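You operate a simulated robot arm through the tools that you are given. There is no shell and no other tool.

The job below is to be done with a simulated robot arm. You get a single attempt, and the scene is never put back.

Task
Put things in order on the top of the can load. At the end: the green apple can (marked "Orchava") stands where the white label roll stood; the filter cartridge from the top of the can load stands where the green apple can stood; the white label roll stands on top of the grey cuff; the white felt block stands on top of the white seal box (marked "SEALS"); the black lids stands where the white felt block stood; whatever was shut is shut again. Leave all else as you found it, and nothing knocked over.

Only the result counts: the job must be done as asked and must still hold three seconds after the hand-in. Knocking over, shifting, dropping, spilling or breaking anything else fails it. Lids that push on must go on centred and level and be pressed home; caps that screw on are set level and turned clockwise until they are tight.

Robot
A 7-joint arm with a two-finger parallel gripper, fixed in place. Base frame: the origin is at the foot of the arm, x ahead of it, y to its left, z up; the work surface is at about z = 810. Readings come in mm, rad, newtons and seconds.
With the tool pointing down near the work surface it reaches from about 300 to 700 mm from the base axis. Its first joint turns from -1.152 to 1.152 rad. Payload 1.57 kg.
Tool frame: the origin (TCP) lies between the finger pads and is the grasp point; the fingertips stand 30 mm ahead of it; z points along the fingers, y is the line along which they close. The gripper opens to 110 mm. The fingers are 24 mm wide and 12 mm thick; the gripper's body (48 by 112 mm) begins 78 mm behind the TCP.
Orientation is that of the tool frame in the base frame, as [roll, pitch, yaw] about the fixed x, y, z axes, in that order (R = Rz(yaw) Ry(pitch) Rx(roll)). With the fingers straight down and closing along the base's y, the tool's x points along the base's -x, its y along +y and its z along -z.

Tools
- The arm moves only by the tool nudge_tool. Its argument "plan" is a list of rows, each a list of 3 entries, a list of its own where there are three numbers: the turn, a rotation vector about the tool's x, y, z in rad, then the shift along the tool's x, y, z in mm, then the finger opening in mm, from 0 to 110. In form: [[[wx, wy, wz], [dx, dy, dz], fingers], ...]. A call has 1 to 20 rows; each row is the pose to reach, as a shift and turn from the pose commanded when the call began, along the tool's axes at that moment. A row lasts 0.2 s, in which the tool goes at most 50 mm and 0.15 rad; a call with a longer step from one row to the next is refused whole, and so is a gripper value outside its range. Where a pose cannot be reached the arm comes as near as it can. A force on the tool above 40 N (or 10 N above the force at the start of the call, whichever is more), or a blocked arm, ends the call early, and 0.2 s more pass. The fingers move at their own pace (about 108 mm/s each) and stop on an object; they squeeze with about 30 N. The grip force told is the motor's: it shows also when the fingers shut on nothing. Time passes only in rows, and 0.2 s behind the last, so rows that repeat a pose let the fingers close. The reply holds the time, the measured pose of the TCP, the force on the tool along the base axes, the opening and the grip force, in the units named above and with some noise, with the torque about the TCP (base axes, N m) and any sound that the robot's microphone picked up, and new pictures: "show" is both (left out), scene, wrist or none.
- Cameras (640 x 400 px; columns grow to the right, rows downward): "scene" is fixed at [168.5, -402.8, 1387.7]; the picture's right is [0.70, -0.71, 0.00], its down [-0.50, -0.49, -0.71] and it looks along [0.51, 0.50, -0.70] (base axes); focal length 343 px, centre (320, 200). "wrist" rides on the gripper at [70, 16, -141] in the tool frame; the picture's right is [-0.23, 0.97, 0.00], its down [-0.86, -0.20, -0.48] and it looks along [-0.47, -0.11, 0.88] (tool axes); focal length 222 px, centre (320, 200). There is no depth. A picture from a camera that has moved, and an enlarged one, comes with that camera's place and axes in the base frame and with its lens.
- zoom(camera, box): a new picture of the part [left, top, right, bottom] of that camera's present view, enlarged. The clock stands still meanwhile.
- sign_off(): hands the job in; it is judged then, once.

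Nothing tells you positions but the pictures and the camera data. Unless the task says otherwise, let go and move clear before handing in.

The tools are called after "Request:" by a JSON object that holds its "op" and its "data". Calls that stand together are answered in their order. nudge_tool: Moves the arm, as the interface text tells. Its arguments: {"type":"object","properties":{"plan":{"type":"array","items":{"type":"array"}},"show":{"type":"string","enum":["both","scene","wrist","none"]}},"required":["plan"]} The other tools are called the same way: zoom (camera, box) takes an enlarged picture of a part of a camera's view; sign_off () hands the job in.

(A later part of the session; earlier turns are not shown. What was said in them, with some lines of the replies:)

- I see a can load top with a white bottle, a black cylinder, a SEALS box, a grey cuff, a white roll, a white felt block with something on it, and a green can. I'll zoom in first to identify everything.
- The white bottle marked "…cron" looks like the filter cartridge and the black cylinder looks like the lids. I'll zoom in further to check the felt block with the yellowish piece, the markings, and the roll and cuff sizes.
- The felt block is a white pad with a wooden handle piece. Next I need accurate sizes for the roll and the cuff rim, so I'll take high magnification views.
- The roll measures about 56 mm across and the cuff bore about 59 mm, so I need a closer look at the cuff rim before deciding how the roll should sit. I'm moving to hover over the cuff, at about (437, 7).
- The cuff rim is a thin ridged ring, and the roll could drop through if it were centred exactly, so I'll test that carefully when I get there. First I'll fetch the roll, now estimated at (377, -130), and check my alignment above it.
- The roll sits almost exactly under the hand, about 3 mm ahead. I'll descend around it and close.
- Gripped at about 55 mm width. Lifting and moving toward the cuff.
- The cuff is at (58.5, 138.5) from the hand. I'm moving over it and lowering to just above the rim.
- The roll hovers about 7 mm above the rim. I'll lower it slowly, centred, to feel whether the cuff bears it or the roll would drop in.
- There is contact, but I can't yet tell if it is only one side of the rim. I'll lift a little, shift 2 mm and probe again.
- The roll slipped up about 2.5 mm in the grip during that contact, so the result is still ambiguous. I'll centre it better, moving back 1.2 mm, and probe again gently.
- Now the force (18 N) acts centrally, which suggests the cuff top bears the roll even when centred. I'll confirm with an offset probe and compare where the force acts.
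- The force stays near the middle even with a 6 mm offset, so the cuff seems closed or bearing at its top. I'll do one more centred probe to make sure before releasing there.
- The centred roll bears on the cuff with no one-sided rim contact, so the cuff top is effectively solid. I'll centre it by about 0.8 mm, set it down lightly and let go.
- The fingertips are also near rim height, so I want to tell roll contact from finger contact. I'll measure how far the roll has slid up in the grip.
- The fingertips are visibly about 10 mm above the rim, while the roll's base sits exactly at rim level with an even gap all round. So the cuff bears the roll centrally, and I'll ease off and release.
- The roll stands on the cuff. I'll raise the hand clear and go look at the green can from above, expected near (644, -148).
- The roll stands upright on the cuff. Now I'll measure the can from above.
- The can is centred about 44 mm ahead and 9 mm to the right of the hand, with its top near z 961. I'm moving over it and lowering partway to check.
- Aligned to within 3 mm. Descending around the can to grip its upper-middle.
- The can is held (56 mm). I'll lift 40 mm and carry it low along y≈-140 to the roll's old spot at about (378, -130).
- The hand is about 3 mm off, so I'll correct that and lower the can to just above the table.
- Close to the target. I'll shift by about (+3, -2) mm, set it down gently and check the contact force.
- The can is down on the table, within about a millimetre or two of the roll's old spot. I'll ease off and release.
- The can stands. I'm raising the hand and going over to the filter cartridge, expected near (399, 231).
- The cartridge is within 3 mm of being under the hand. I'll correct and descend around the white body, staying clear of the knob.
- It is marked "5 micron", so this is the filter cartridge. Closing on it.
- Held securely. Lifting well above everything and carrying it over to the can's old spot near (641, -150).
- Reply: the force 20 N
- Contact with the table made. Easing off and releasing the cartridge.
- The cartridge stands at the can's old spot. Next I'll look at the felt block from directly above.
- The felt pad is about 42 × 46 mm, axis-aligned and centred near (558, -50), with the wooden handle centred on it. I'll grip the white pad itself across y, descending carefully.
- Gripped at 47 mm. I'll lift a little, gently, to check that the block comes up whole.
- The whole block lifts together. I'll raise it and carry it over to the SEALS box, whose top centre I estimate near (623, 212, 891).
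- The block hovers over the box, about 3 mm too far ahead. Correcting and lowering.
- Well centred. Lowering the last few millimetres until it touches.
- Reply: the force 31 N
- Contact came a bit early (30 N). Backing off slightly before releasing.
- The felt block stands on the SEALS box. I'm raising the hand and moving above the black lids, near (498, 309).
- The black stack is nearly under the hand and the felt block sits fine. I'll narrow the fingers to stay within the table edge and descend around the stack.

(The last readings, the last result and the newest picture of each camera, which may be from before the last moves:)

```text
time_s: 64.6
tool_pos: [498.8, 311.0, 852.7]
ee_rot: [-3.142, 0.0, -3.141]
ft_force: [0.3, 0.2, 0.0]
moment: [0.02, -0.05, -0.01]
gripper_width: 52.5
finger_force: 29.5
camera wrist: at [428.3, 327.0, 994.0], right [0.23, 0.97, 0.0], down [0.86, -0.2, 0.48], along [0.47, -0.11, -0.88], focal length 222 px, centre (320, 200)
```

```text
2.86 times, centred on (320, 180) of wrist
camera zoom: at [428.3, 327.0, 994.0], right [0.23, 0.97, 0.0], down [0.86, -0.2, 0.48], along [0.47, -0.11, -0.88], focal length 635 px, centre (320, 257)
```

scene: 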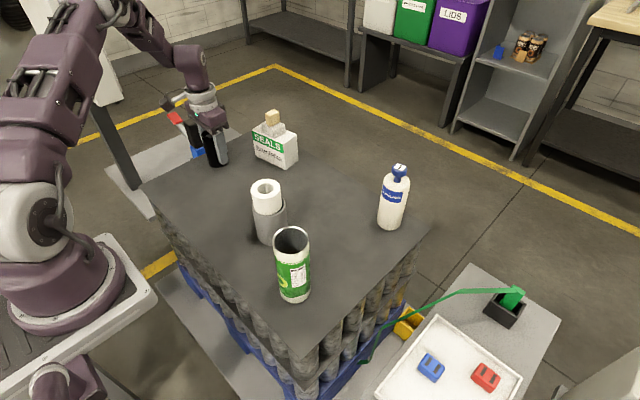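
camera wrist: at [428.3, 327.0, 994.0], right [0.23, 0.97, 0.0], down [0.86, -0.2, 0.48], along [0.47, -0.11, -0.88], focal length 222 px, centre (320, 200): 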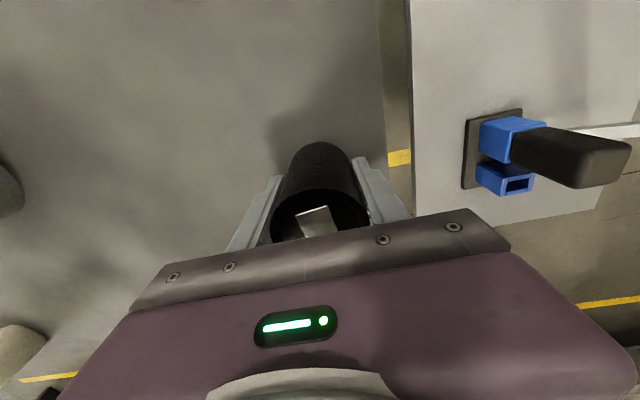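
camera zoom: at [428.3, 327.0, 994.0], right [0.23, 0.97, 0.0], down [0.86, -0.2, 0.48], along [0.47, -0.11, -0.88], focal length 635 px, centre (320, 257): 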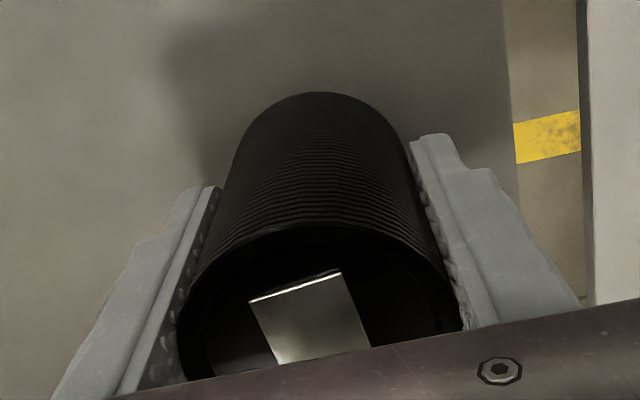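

Gripped at 52.5 mm. I'll lift a bit and check that the whole stack comes up.

Request:
{"op": "nudge_tool", "data": {"plan": [[[0, 0, 0], [0, 0, -3], 40], [[0, 0, 0], [0, 0, -8], 40], [[0, 0, 0], [0, 0, -16], 40], [[0, 0, 0], [0, 0, -30], 40], [[0, 0, 0], [0, 0, -30], 40]], "show": "both"}}

Request:
{"op": "zoom", "data": {"camera": "scene", "box": [180, 100, 260, 180]}}

```text
time_s: 65.8
tool_pos: [499.0, 310.5, 881.2]
ee_rot: [3.141, 0.0, 3.141]
ft_force: [0.6, -0.5, -1.2]
moment: [-0.02, 0.0, -0.01]
gripper_width: 52.2
finger_force: 30.1
camera wrist: at [427.7, 326.5, 1023.1], right [0.23, 0.97, 0.0], down [0.86, -0.2, 0.48], along [0.47, -0.11, -0.88], focal length 222 px, centre (320, 200)
```

scene: 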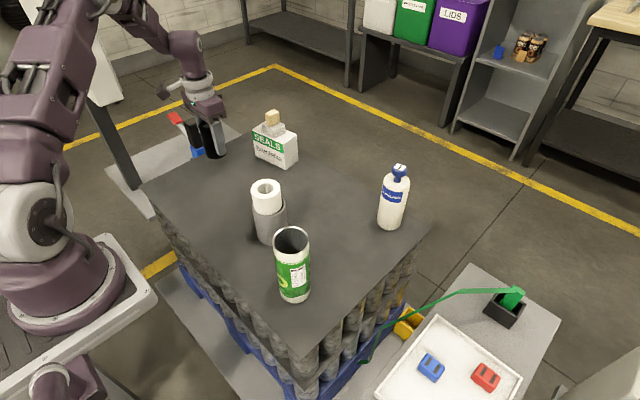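
wrist: 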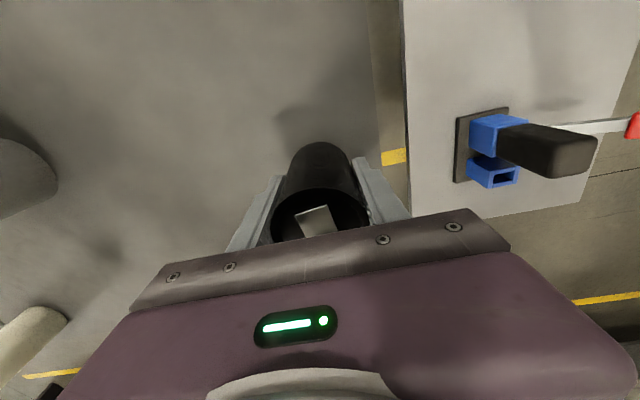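

```text
5.00 times, centred on (220, 140) of scene
camera zoom: at [168.5, -402.8, 1387.7], right [0.7, -0.71, 0.0], down [-0.5, -0.49, -0.71], along [0.51, 0.5, -0.7], focal length 1714 px, centre (820, 500)
```

zoom: 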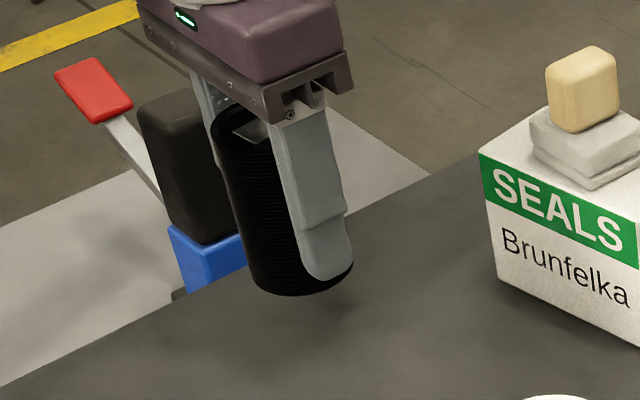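

The stack lifted whole. Carrying it along the free corridor to the felt block's old spot at (558, -50).

Request:
{"op": "nudge_tool", "data": {"plan": [[[0, 0, 0], [0, -5, -20], 40], [[0, 0, 0], [-5, -35, -30], 40], [[0, 0, 0], [-11, -70, -30], 40], [[0, 0, 0], [-18, -108, -30], 40], [[0, 0, 0], [-25, -148, -30], 40], [[0, 0, 0], [-32, -188, -30], 40], [[0, 0, 0], [-38, -228, -30], 40], [[0, 0, 0], [-45, -268, -30], 40], [[0, 0, 0], [-52, -308, -30], 40], [[0, 0, 0], [-57, -340, -30], 40], [[0, 0, 0], [-60.5, -360.3, -30], 40], [[0, 0, 0], [-60.5, -360.3, -30], 40]], "show": "both"}}

Request:
{"op": "zoom", "data": {"camera": "scene", "box": [290, 160, 370, 235]}}

```text
time_s: 68.4
tool_pos: [557.3, -49.8, 909.8]
ee_rot: [3.14, 0.001, 3.141]
ft_force: [-0.3, 0.1, -0.9]
moment: [0.01, -0.01, 0.03]
gripper_width: 52.4
finger_force: 30.3
camera wrist: at [486.7, -33.3, 1053.2], right [0.23, 0.97, 0.0], down [0.86, -0.2, 0.48], along [0.47, -0.11, -0.88], focal length 222 px, centre (320, 200)
```

scene: 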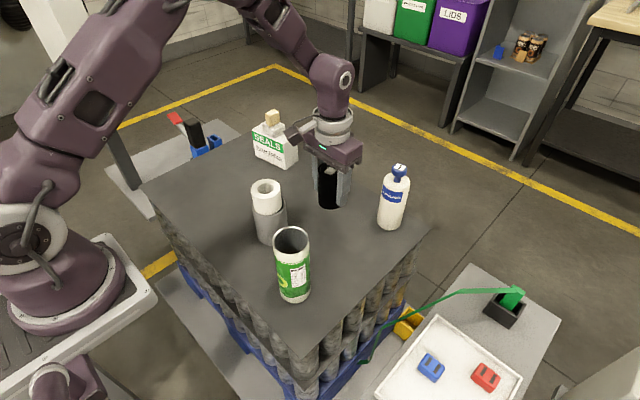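
wrist: 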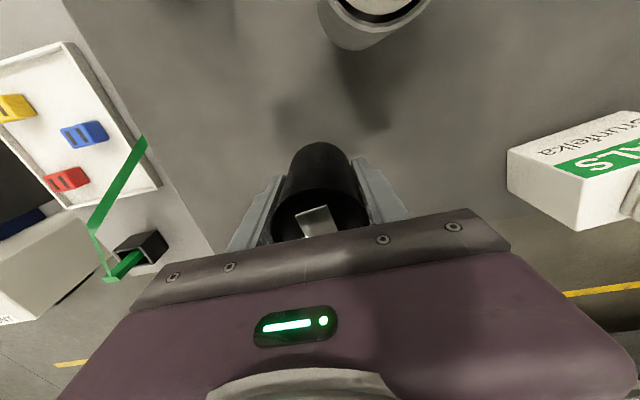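

```text
5.33 times, centred on (330, 198) of scene
camera zoom: at [168.5, -402.8, 1387.7], right [0.7, -0.71, 0.0], down [-0.5, -0.49, -0.71], along [0.51, 0.5, -0.7], focal length 1828 px, centre (267, 213)
```

zoom: 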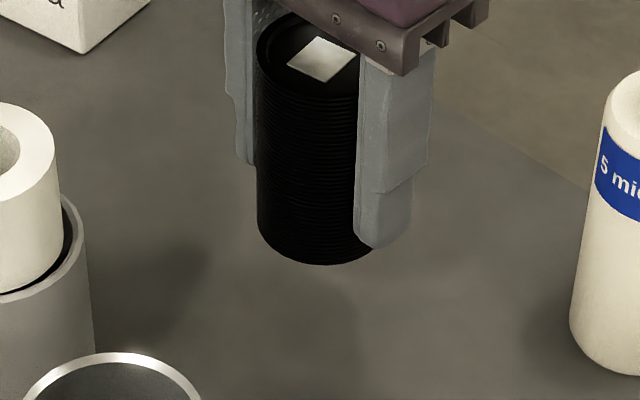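

Request:
{"op": "nudge_tool", "data": {"plan": [[[0, 0, 0], [-1.5, -0.5, 0], 40], [[0, 0, 0], [-1.5, -0.5, 25], 40], [[0, 0, 0], [-1.5, -0.5, 45], 40], [[0, 0, 0], [-1.5, -0.5, 53], 40], [[0, 0, 0], [-1.5, -0.5, 55], 40], [[0, 0, 0], [-1.5, -0.5, 55], 40]], "show": "both"}}

Request:
{"op": "zoom", "data": {"camera": "scene", "box": [290, 160, 370, 235]}}

```text
time_s: 69.8
tool_pos: [559.7, -51.2, 856.9]
ee_rot: [3.141, 0.0, 3.141]
ft_force: [-0.2, 0.0, -0.5]
moment: [0.01, 0.01, -0.01]
gripper_width: 52.4
finger_force: 29.7
camera wrist: at [489.6, -35.1, 998.1], right [0.23, 0.97, 0.0], down [0.86, -0.2, 0.48], along [0.47, -0.11, -0.88], focal length 222 px, centre (320, 200)
```

scene: 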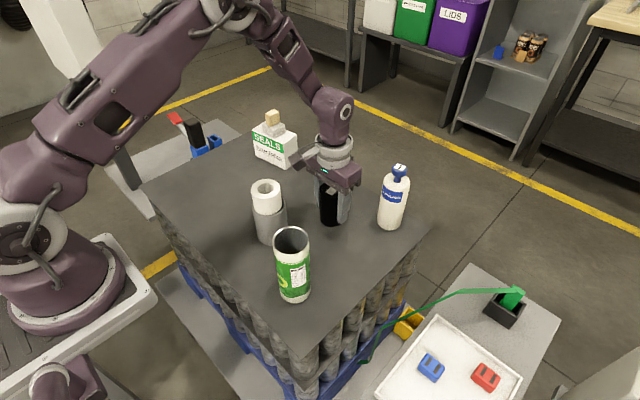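
wrist: 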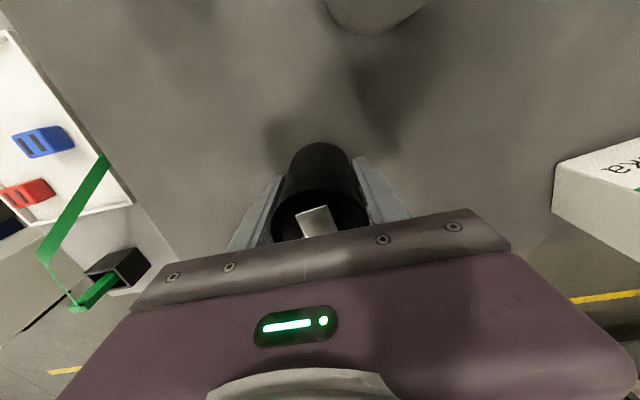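

```text
5.33 times, centred on (330, 198) of scene
camera zoom: at [168.6, -402.8, 1387.7], right [0.7, -0.71, 0.0], down [-0.5, -0.49, -0.71], along [0.51, 0.5, -0.7], focal length 1828 px, centre (267, 213)
```

zoom: 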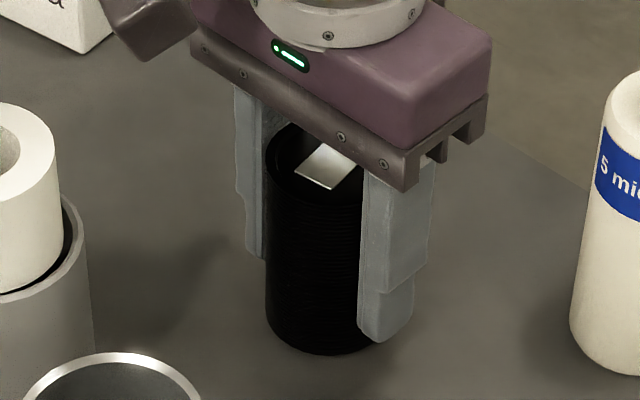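

Request:
{"op": "nudge_tool", "data": {"plan": [[[0, 0, 0], [0, 1.6, 1], 40], [[0, 0, 0], [0, 1.6, 2], 40], [[0, 0, 0], [0, 1.6, 3], 40], [[0, 0, 0], [0, 1.6, 3.6], 40], [[0, 0, 0], [0, 1.6, 3.6], 40]], "show": "none"}}

```text
time_s: 71.0
tool_pos: [560.8, -49.0, 851.6]
ee_rot: [3.14, 0.001, 3.141]
ft_force: [-3.7, 0.0, 18.0]
moment: [0.01, 0.27, -0.06]
gripper_width: 52.5
finger_force: 30.0
```

Contact made. I'll back off the preload and check before releasing.

Request:
{"op": "nudge_tool", "data": {"plan": [[[0, 0, 0], [0, 0, -0.9], 40], [[0, 0, 0], [0, 0, -0.9], 40]], "show": "both"}}

Request:
{"op": "zoom", "data": {"camera": "scene", "box": [290, 160, 370, 235]}}

```text
time_s: 71.6
tool_pos: [560.8, -47.9, 853.1]
ee_rot: [3.14, 0.001, -3.141]
ft_force: [0.9, -0.3, 0.8]
moment: [-0.04, -0.07, -0.02]
gripper_width: 52.4
finger_force: 29.9
camera wrist: at [489.7, -32.5, 994.9], right [0.23, 0.97, 0.0], down [0.86, -0.2, 0.48], along [0.47, -0.11, -0.88], focal length 222 px, centre (320, 200)
```

scene: 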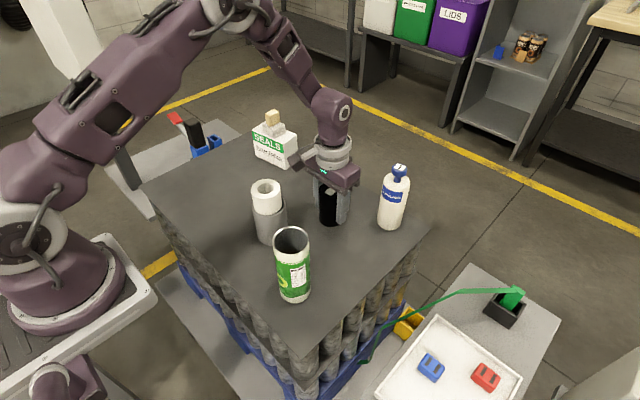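
wrist: 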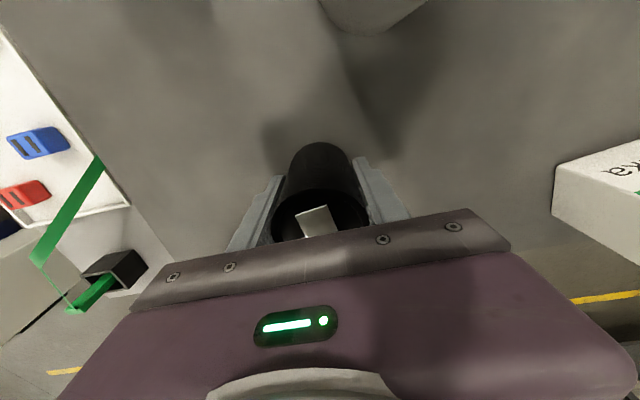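

```text
5.33 times, centred on (330, 198) of scene
camera zoom: at [168.5, -402.8, 1387.7], right [0.7, -0.71, 0.0], down [-0.5, -0.49, -0.71], along [0.51, 0.5, -0.7], focal length 1828 px, centre (267, 213)
```

zoom: 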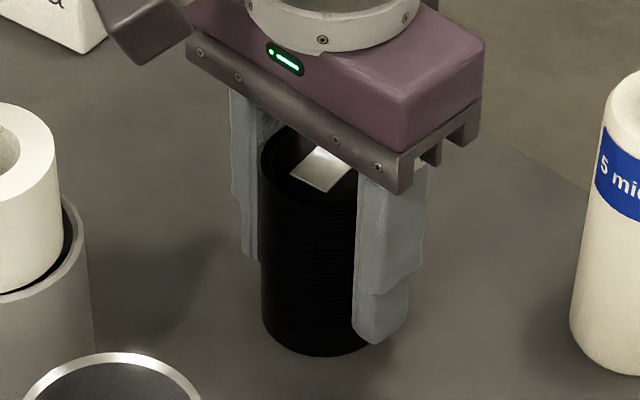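

It is at the spot to within about 2 mm. Releasing and rising clear.

Request:
{"op": "nudge_tool", "data": {"plan": [[[0, 0, 0], [0, 0, 0], 54], [[0, 0, 0], [0, 0, 0], 62], [[0, 0, 0], [0, 0, 0], 75], [[0, 0, 0], [0, 0, 0], 90], [[0, 0, 0], [0, 0, -10], 95], [[0, 0, 0], [0, 0, -45], 100], [[0, 0, 0], [0, 0, -90], 100], [[0, 0, 0], [0, 0, -135], 100], [[0, 0, 0], [0, 0, -180], 100], [[0, 0, 0], [0, 0, -220], 100], [[0, 0, 0], [0, 0, -220], 100]], "show": "both"}}

Request:
{"op": "zoom", "data": {"camera": "scene", "box": [290, 150, 420, 240]}}

Request:
{"op": "zoom", "data": {"camera": "scene", "box": [220, 160, 330, 310]}}

Request:
{"op": "zoom", "data": {"camera": "scene", "box": [240, 90, 310, 170]}}

```text
time_s: 74.0
tool_pos: [559.7, -46.9, 1073.2]
ee_rot: [3.141, 0.0, -3.139]
ft_force: [0.3, -0.6, -0.6]
moment: [0.01, -0.01, -0.02]
gripper_width: 100.0
finger_force: 0.1
camera wrist: at [489.0, -30.6, 1214.5], right [0.23, 0.97, 0.0], down [0.86, -0.2, 0.48], along [0.47, -0.11, -0.88], focal length 222 px, centre (320, 200)
```

scene: 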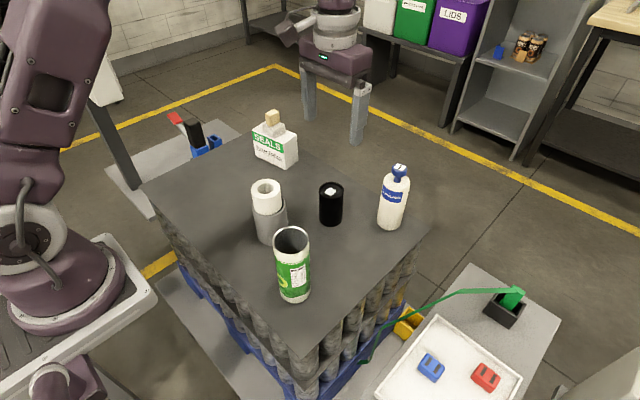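
wrist: 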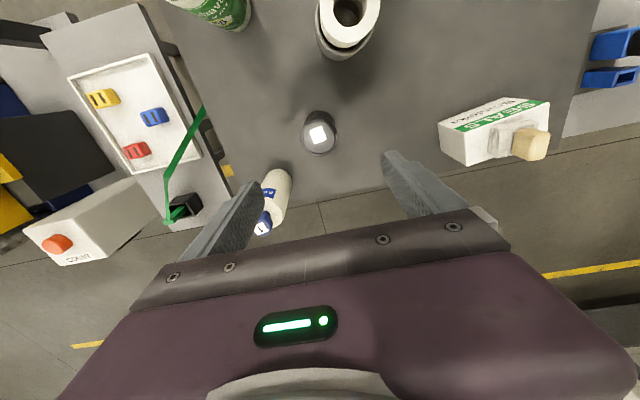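

```text
4.44 times, centred on (355, 195) of scene
camera zoom: at [168.5, -402.8, 1387.7], right [0.7, -0.71, 0.0], down [-0.5, -0.49, -0.71], along [0.51, 0.5, -0.7], focal length 1523 px, centre (164, 222)
```

zoom: 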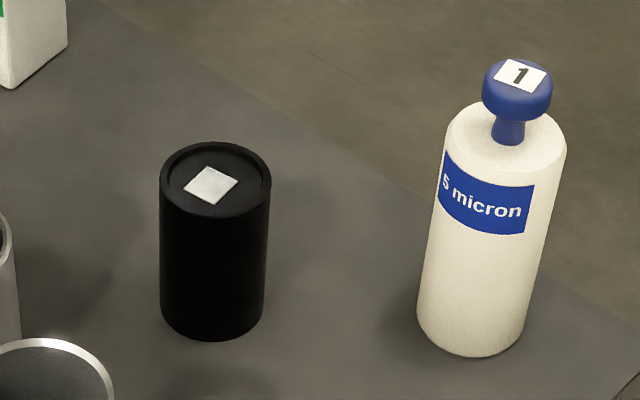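

```text
2.67 times, centred on (275, 235) of scene
camera zoom: at [168.5, -402.8, 1387.7], right [0.7, -0.71, 0.0], down [-0.5, -0.49, -0.71], along [0.51, 0.5, -0.7], focal length 914 px, centre (440, 107)
```

zoom: 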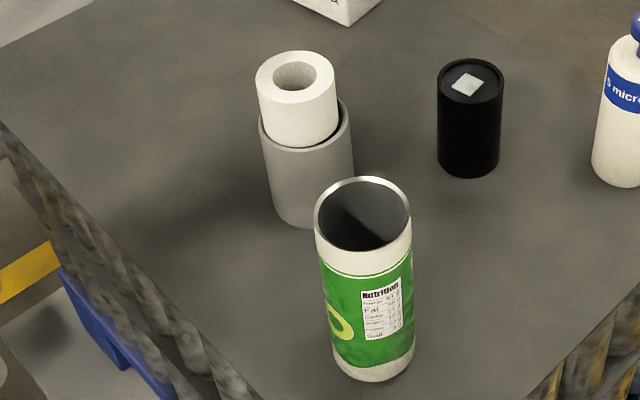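

```text
5.00 times, centred on (275, 130) of scene
camera zoom: at [168.5, -402.8, 1387.7], right [0.7, -0.71, 0.0], down [-0.5, -0.49, -0.71], along [0.51, 0.5, -0.7], focal length 1714 px, centre (545, 550)
```

zoom: 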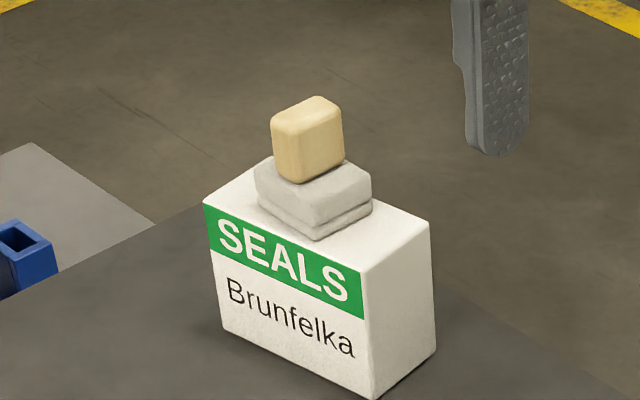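

All five items are in place. I'll check that the cuff and roll have not shifted, comparing with the same zoom as at the start, and check the can's position once more.

Request:
{"op": "zoom", "data": {"camera": "scene", "box": [245, 190, 293, 220]}}

Request:
{"op": "zoom", "data": {"camera": "scene", "box": [245, 220, 293, 250]}}

Request:
{"op": "zoom", "data": {"camera": "scene", "box": [271, 280, 319, 310]}}

Request:
{"op": "zoom", "data": {"camera": "wrist", "box": [300, 0, 400, 65]}}

```text
13.33 times, centred on (269, 205) of scene
camera zoom: at [168.5, -402.8, 1387.7], right [0.7, -0.71, 0.0], down [-0.5, -0.49, -0.71], along [0.51, 0.5, -0.7], focal length 4569 px, centre (1000, 133)
```

zoom: 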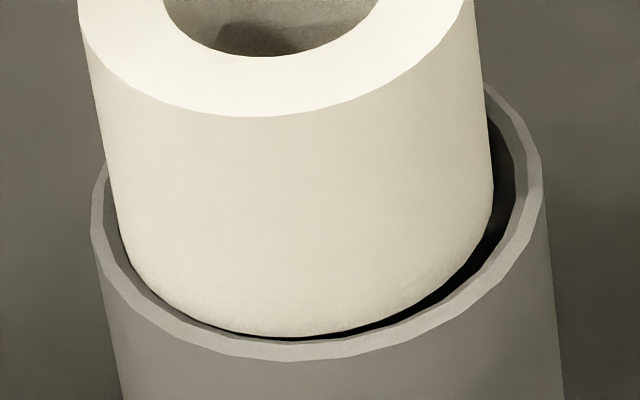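

```text
13.33 times, centred on (269, 235) of scene
camera zoom: at [168.5, -402.8, 1387.7], right [0.7, -0.71, 0.0], down [-0.5, -0.49, -0.71], along [0.51, 0.5, -0.7], focal length 4569 px, centre (1000, -267)
```

zoom: 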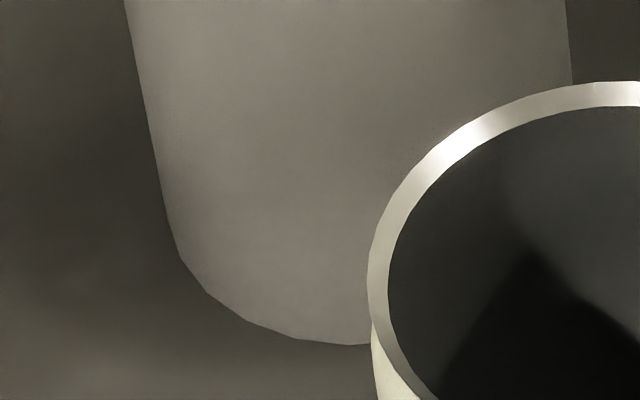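

```text
13.33 times, centred on (295, 295) of scene
camera zoom: at [168.5, -402.8, 1387.7], right [0.7, -0.71, 0.0], down [-0.5, -0.49, -0.71], along [0.51, 0.5, -0.7], focal length 4569 px, centre (653, -1067)
```

zoom: 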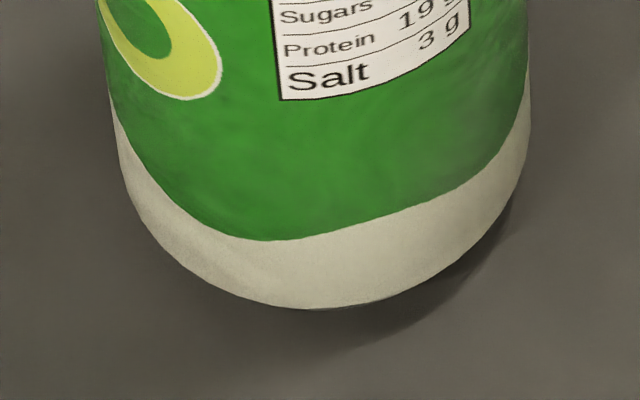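

```text
6.15 times, centred on (350, 32) of wrist
camera zoom: at [489.0, -30.6, 1214.5], right [0.23, 0.97, 0.0], down [0.86, -0.2, 0.48], along [0.47, -0.11, -0.88], focal length 1367 px, centre (135, 1231)
```

zoom: 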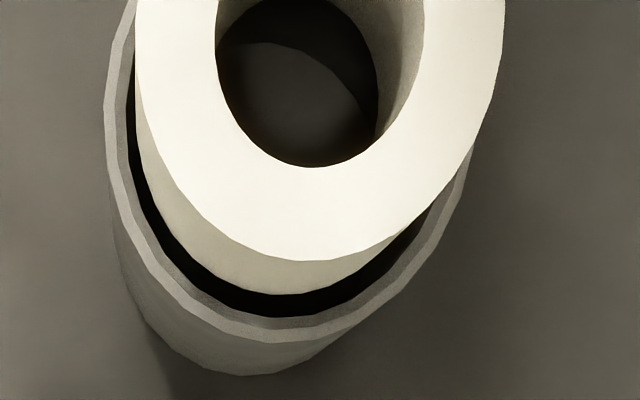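

Everything is in place. The cuff has not moved, and the roll, can, cartridge, felt block and black lids all stand upright with the hand clear, so I'm handing in.

Request:
{"op": "sign_off", "data": {}}

```text
The job is handed in.
```

The job is handed in: all five items are where you asked, all standing, and the hand is clear of everything. The distances below are my own estimates from the camera pictures.

- **Green apple can:** it stands where the label roll stood, about 2–3 mm off. I identified it by its green label and ring; I never had the "Orchava" name in view.
- **Filter cartridge (marked "5 micron"):** it stands where the can stood, about 2 mm off.
- **White label roll:** it stands on top of the cuff, about 2–4 mm off centre. It looked narrower than the cuff's opening, so I checked by touch before letting go. It rested at the rim and has stayed upright since.
- **White felt block:** it stands on the SEALS box with its wooden handle attached. I pressed it down with about 30 N, harder than intended, but the box did not shift.
- **Black lids:** they stand where the felt block stood, about 2 mm off.

The cuff is where it was at the start. Nothing was opened, so there was nothing to shut again.
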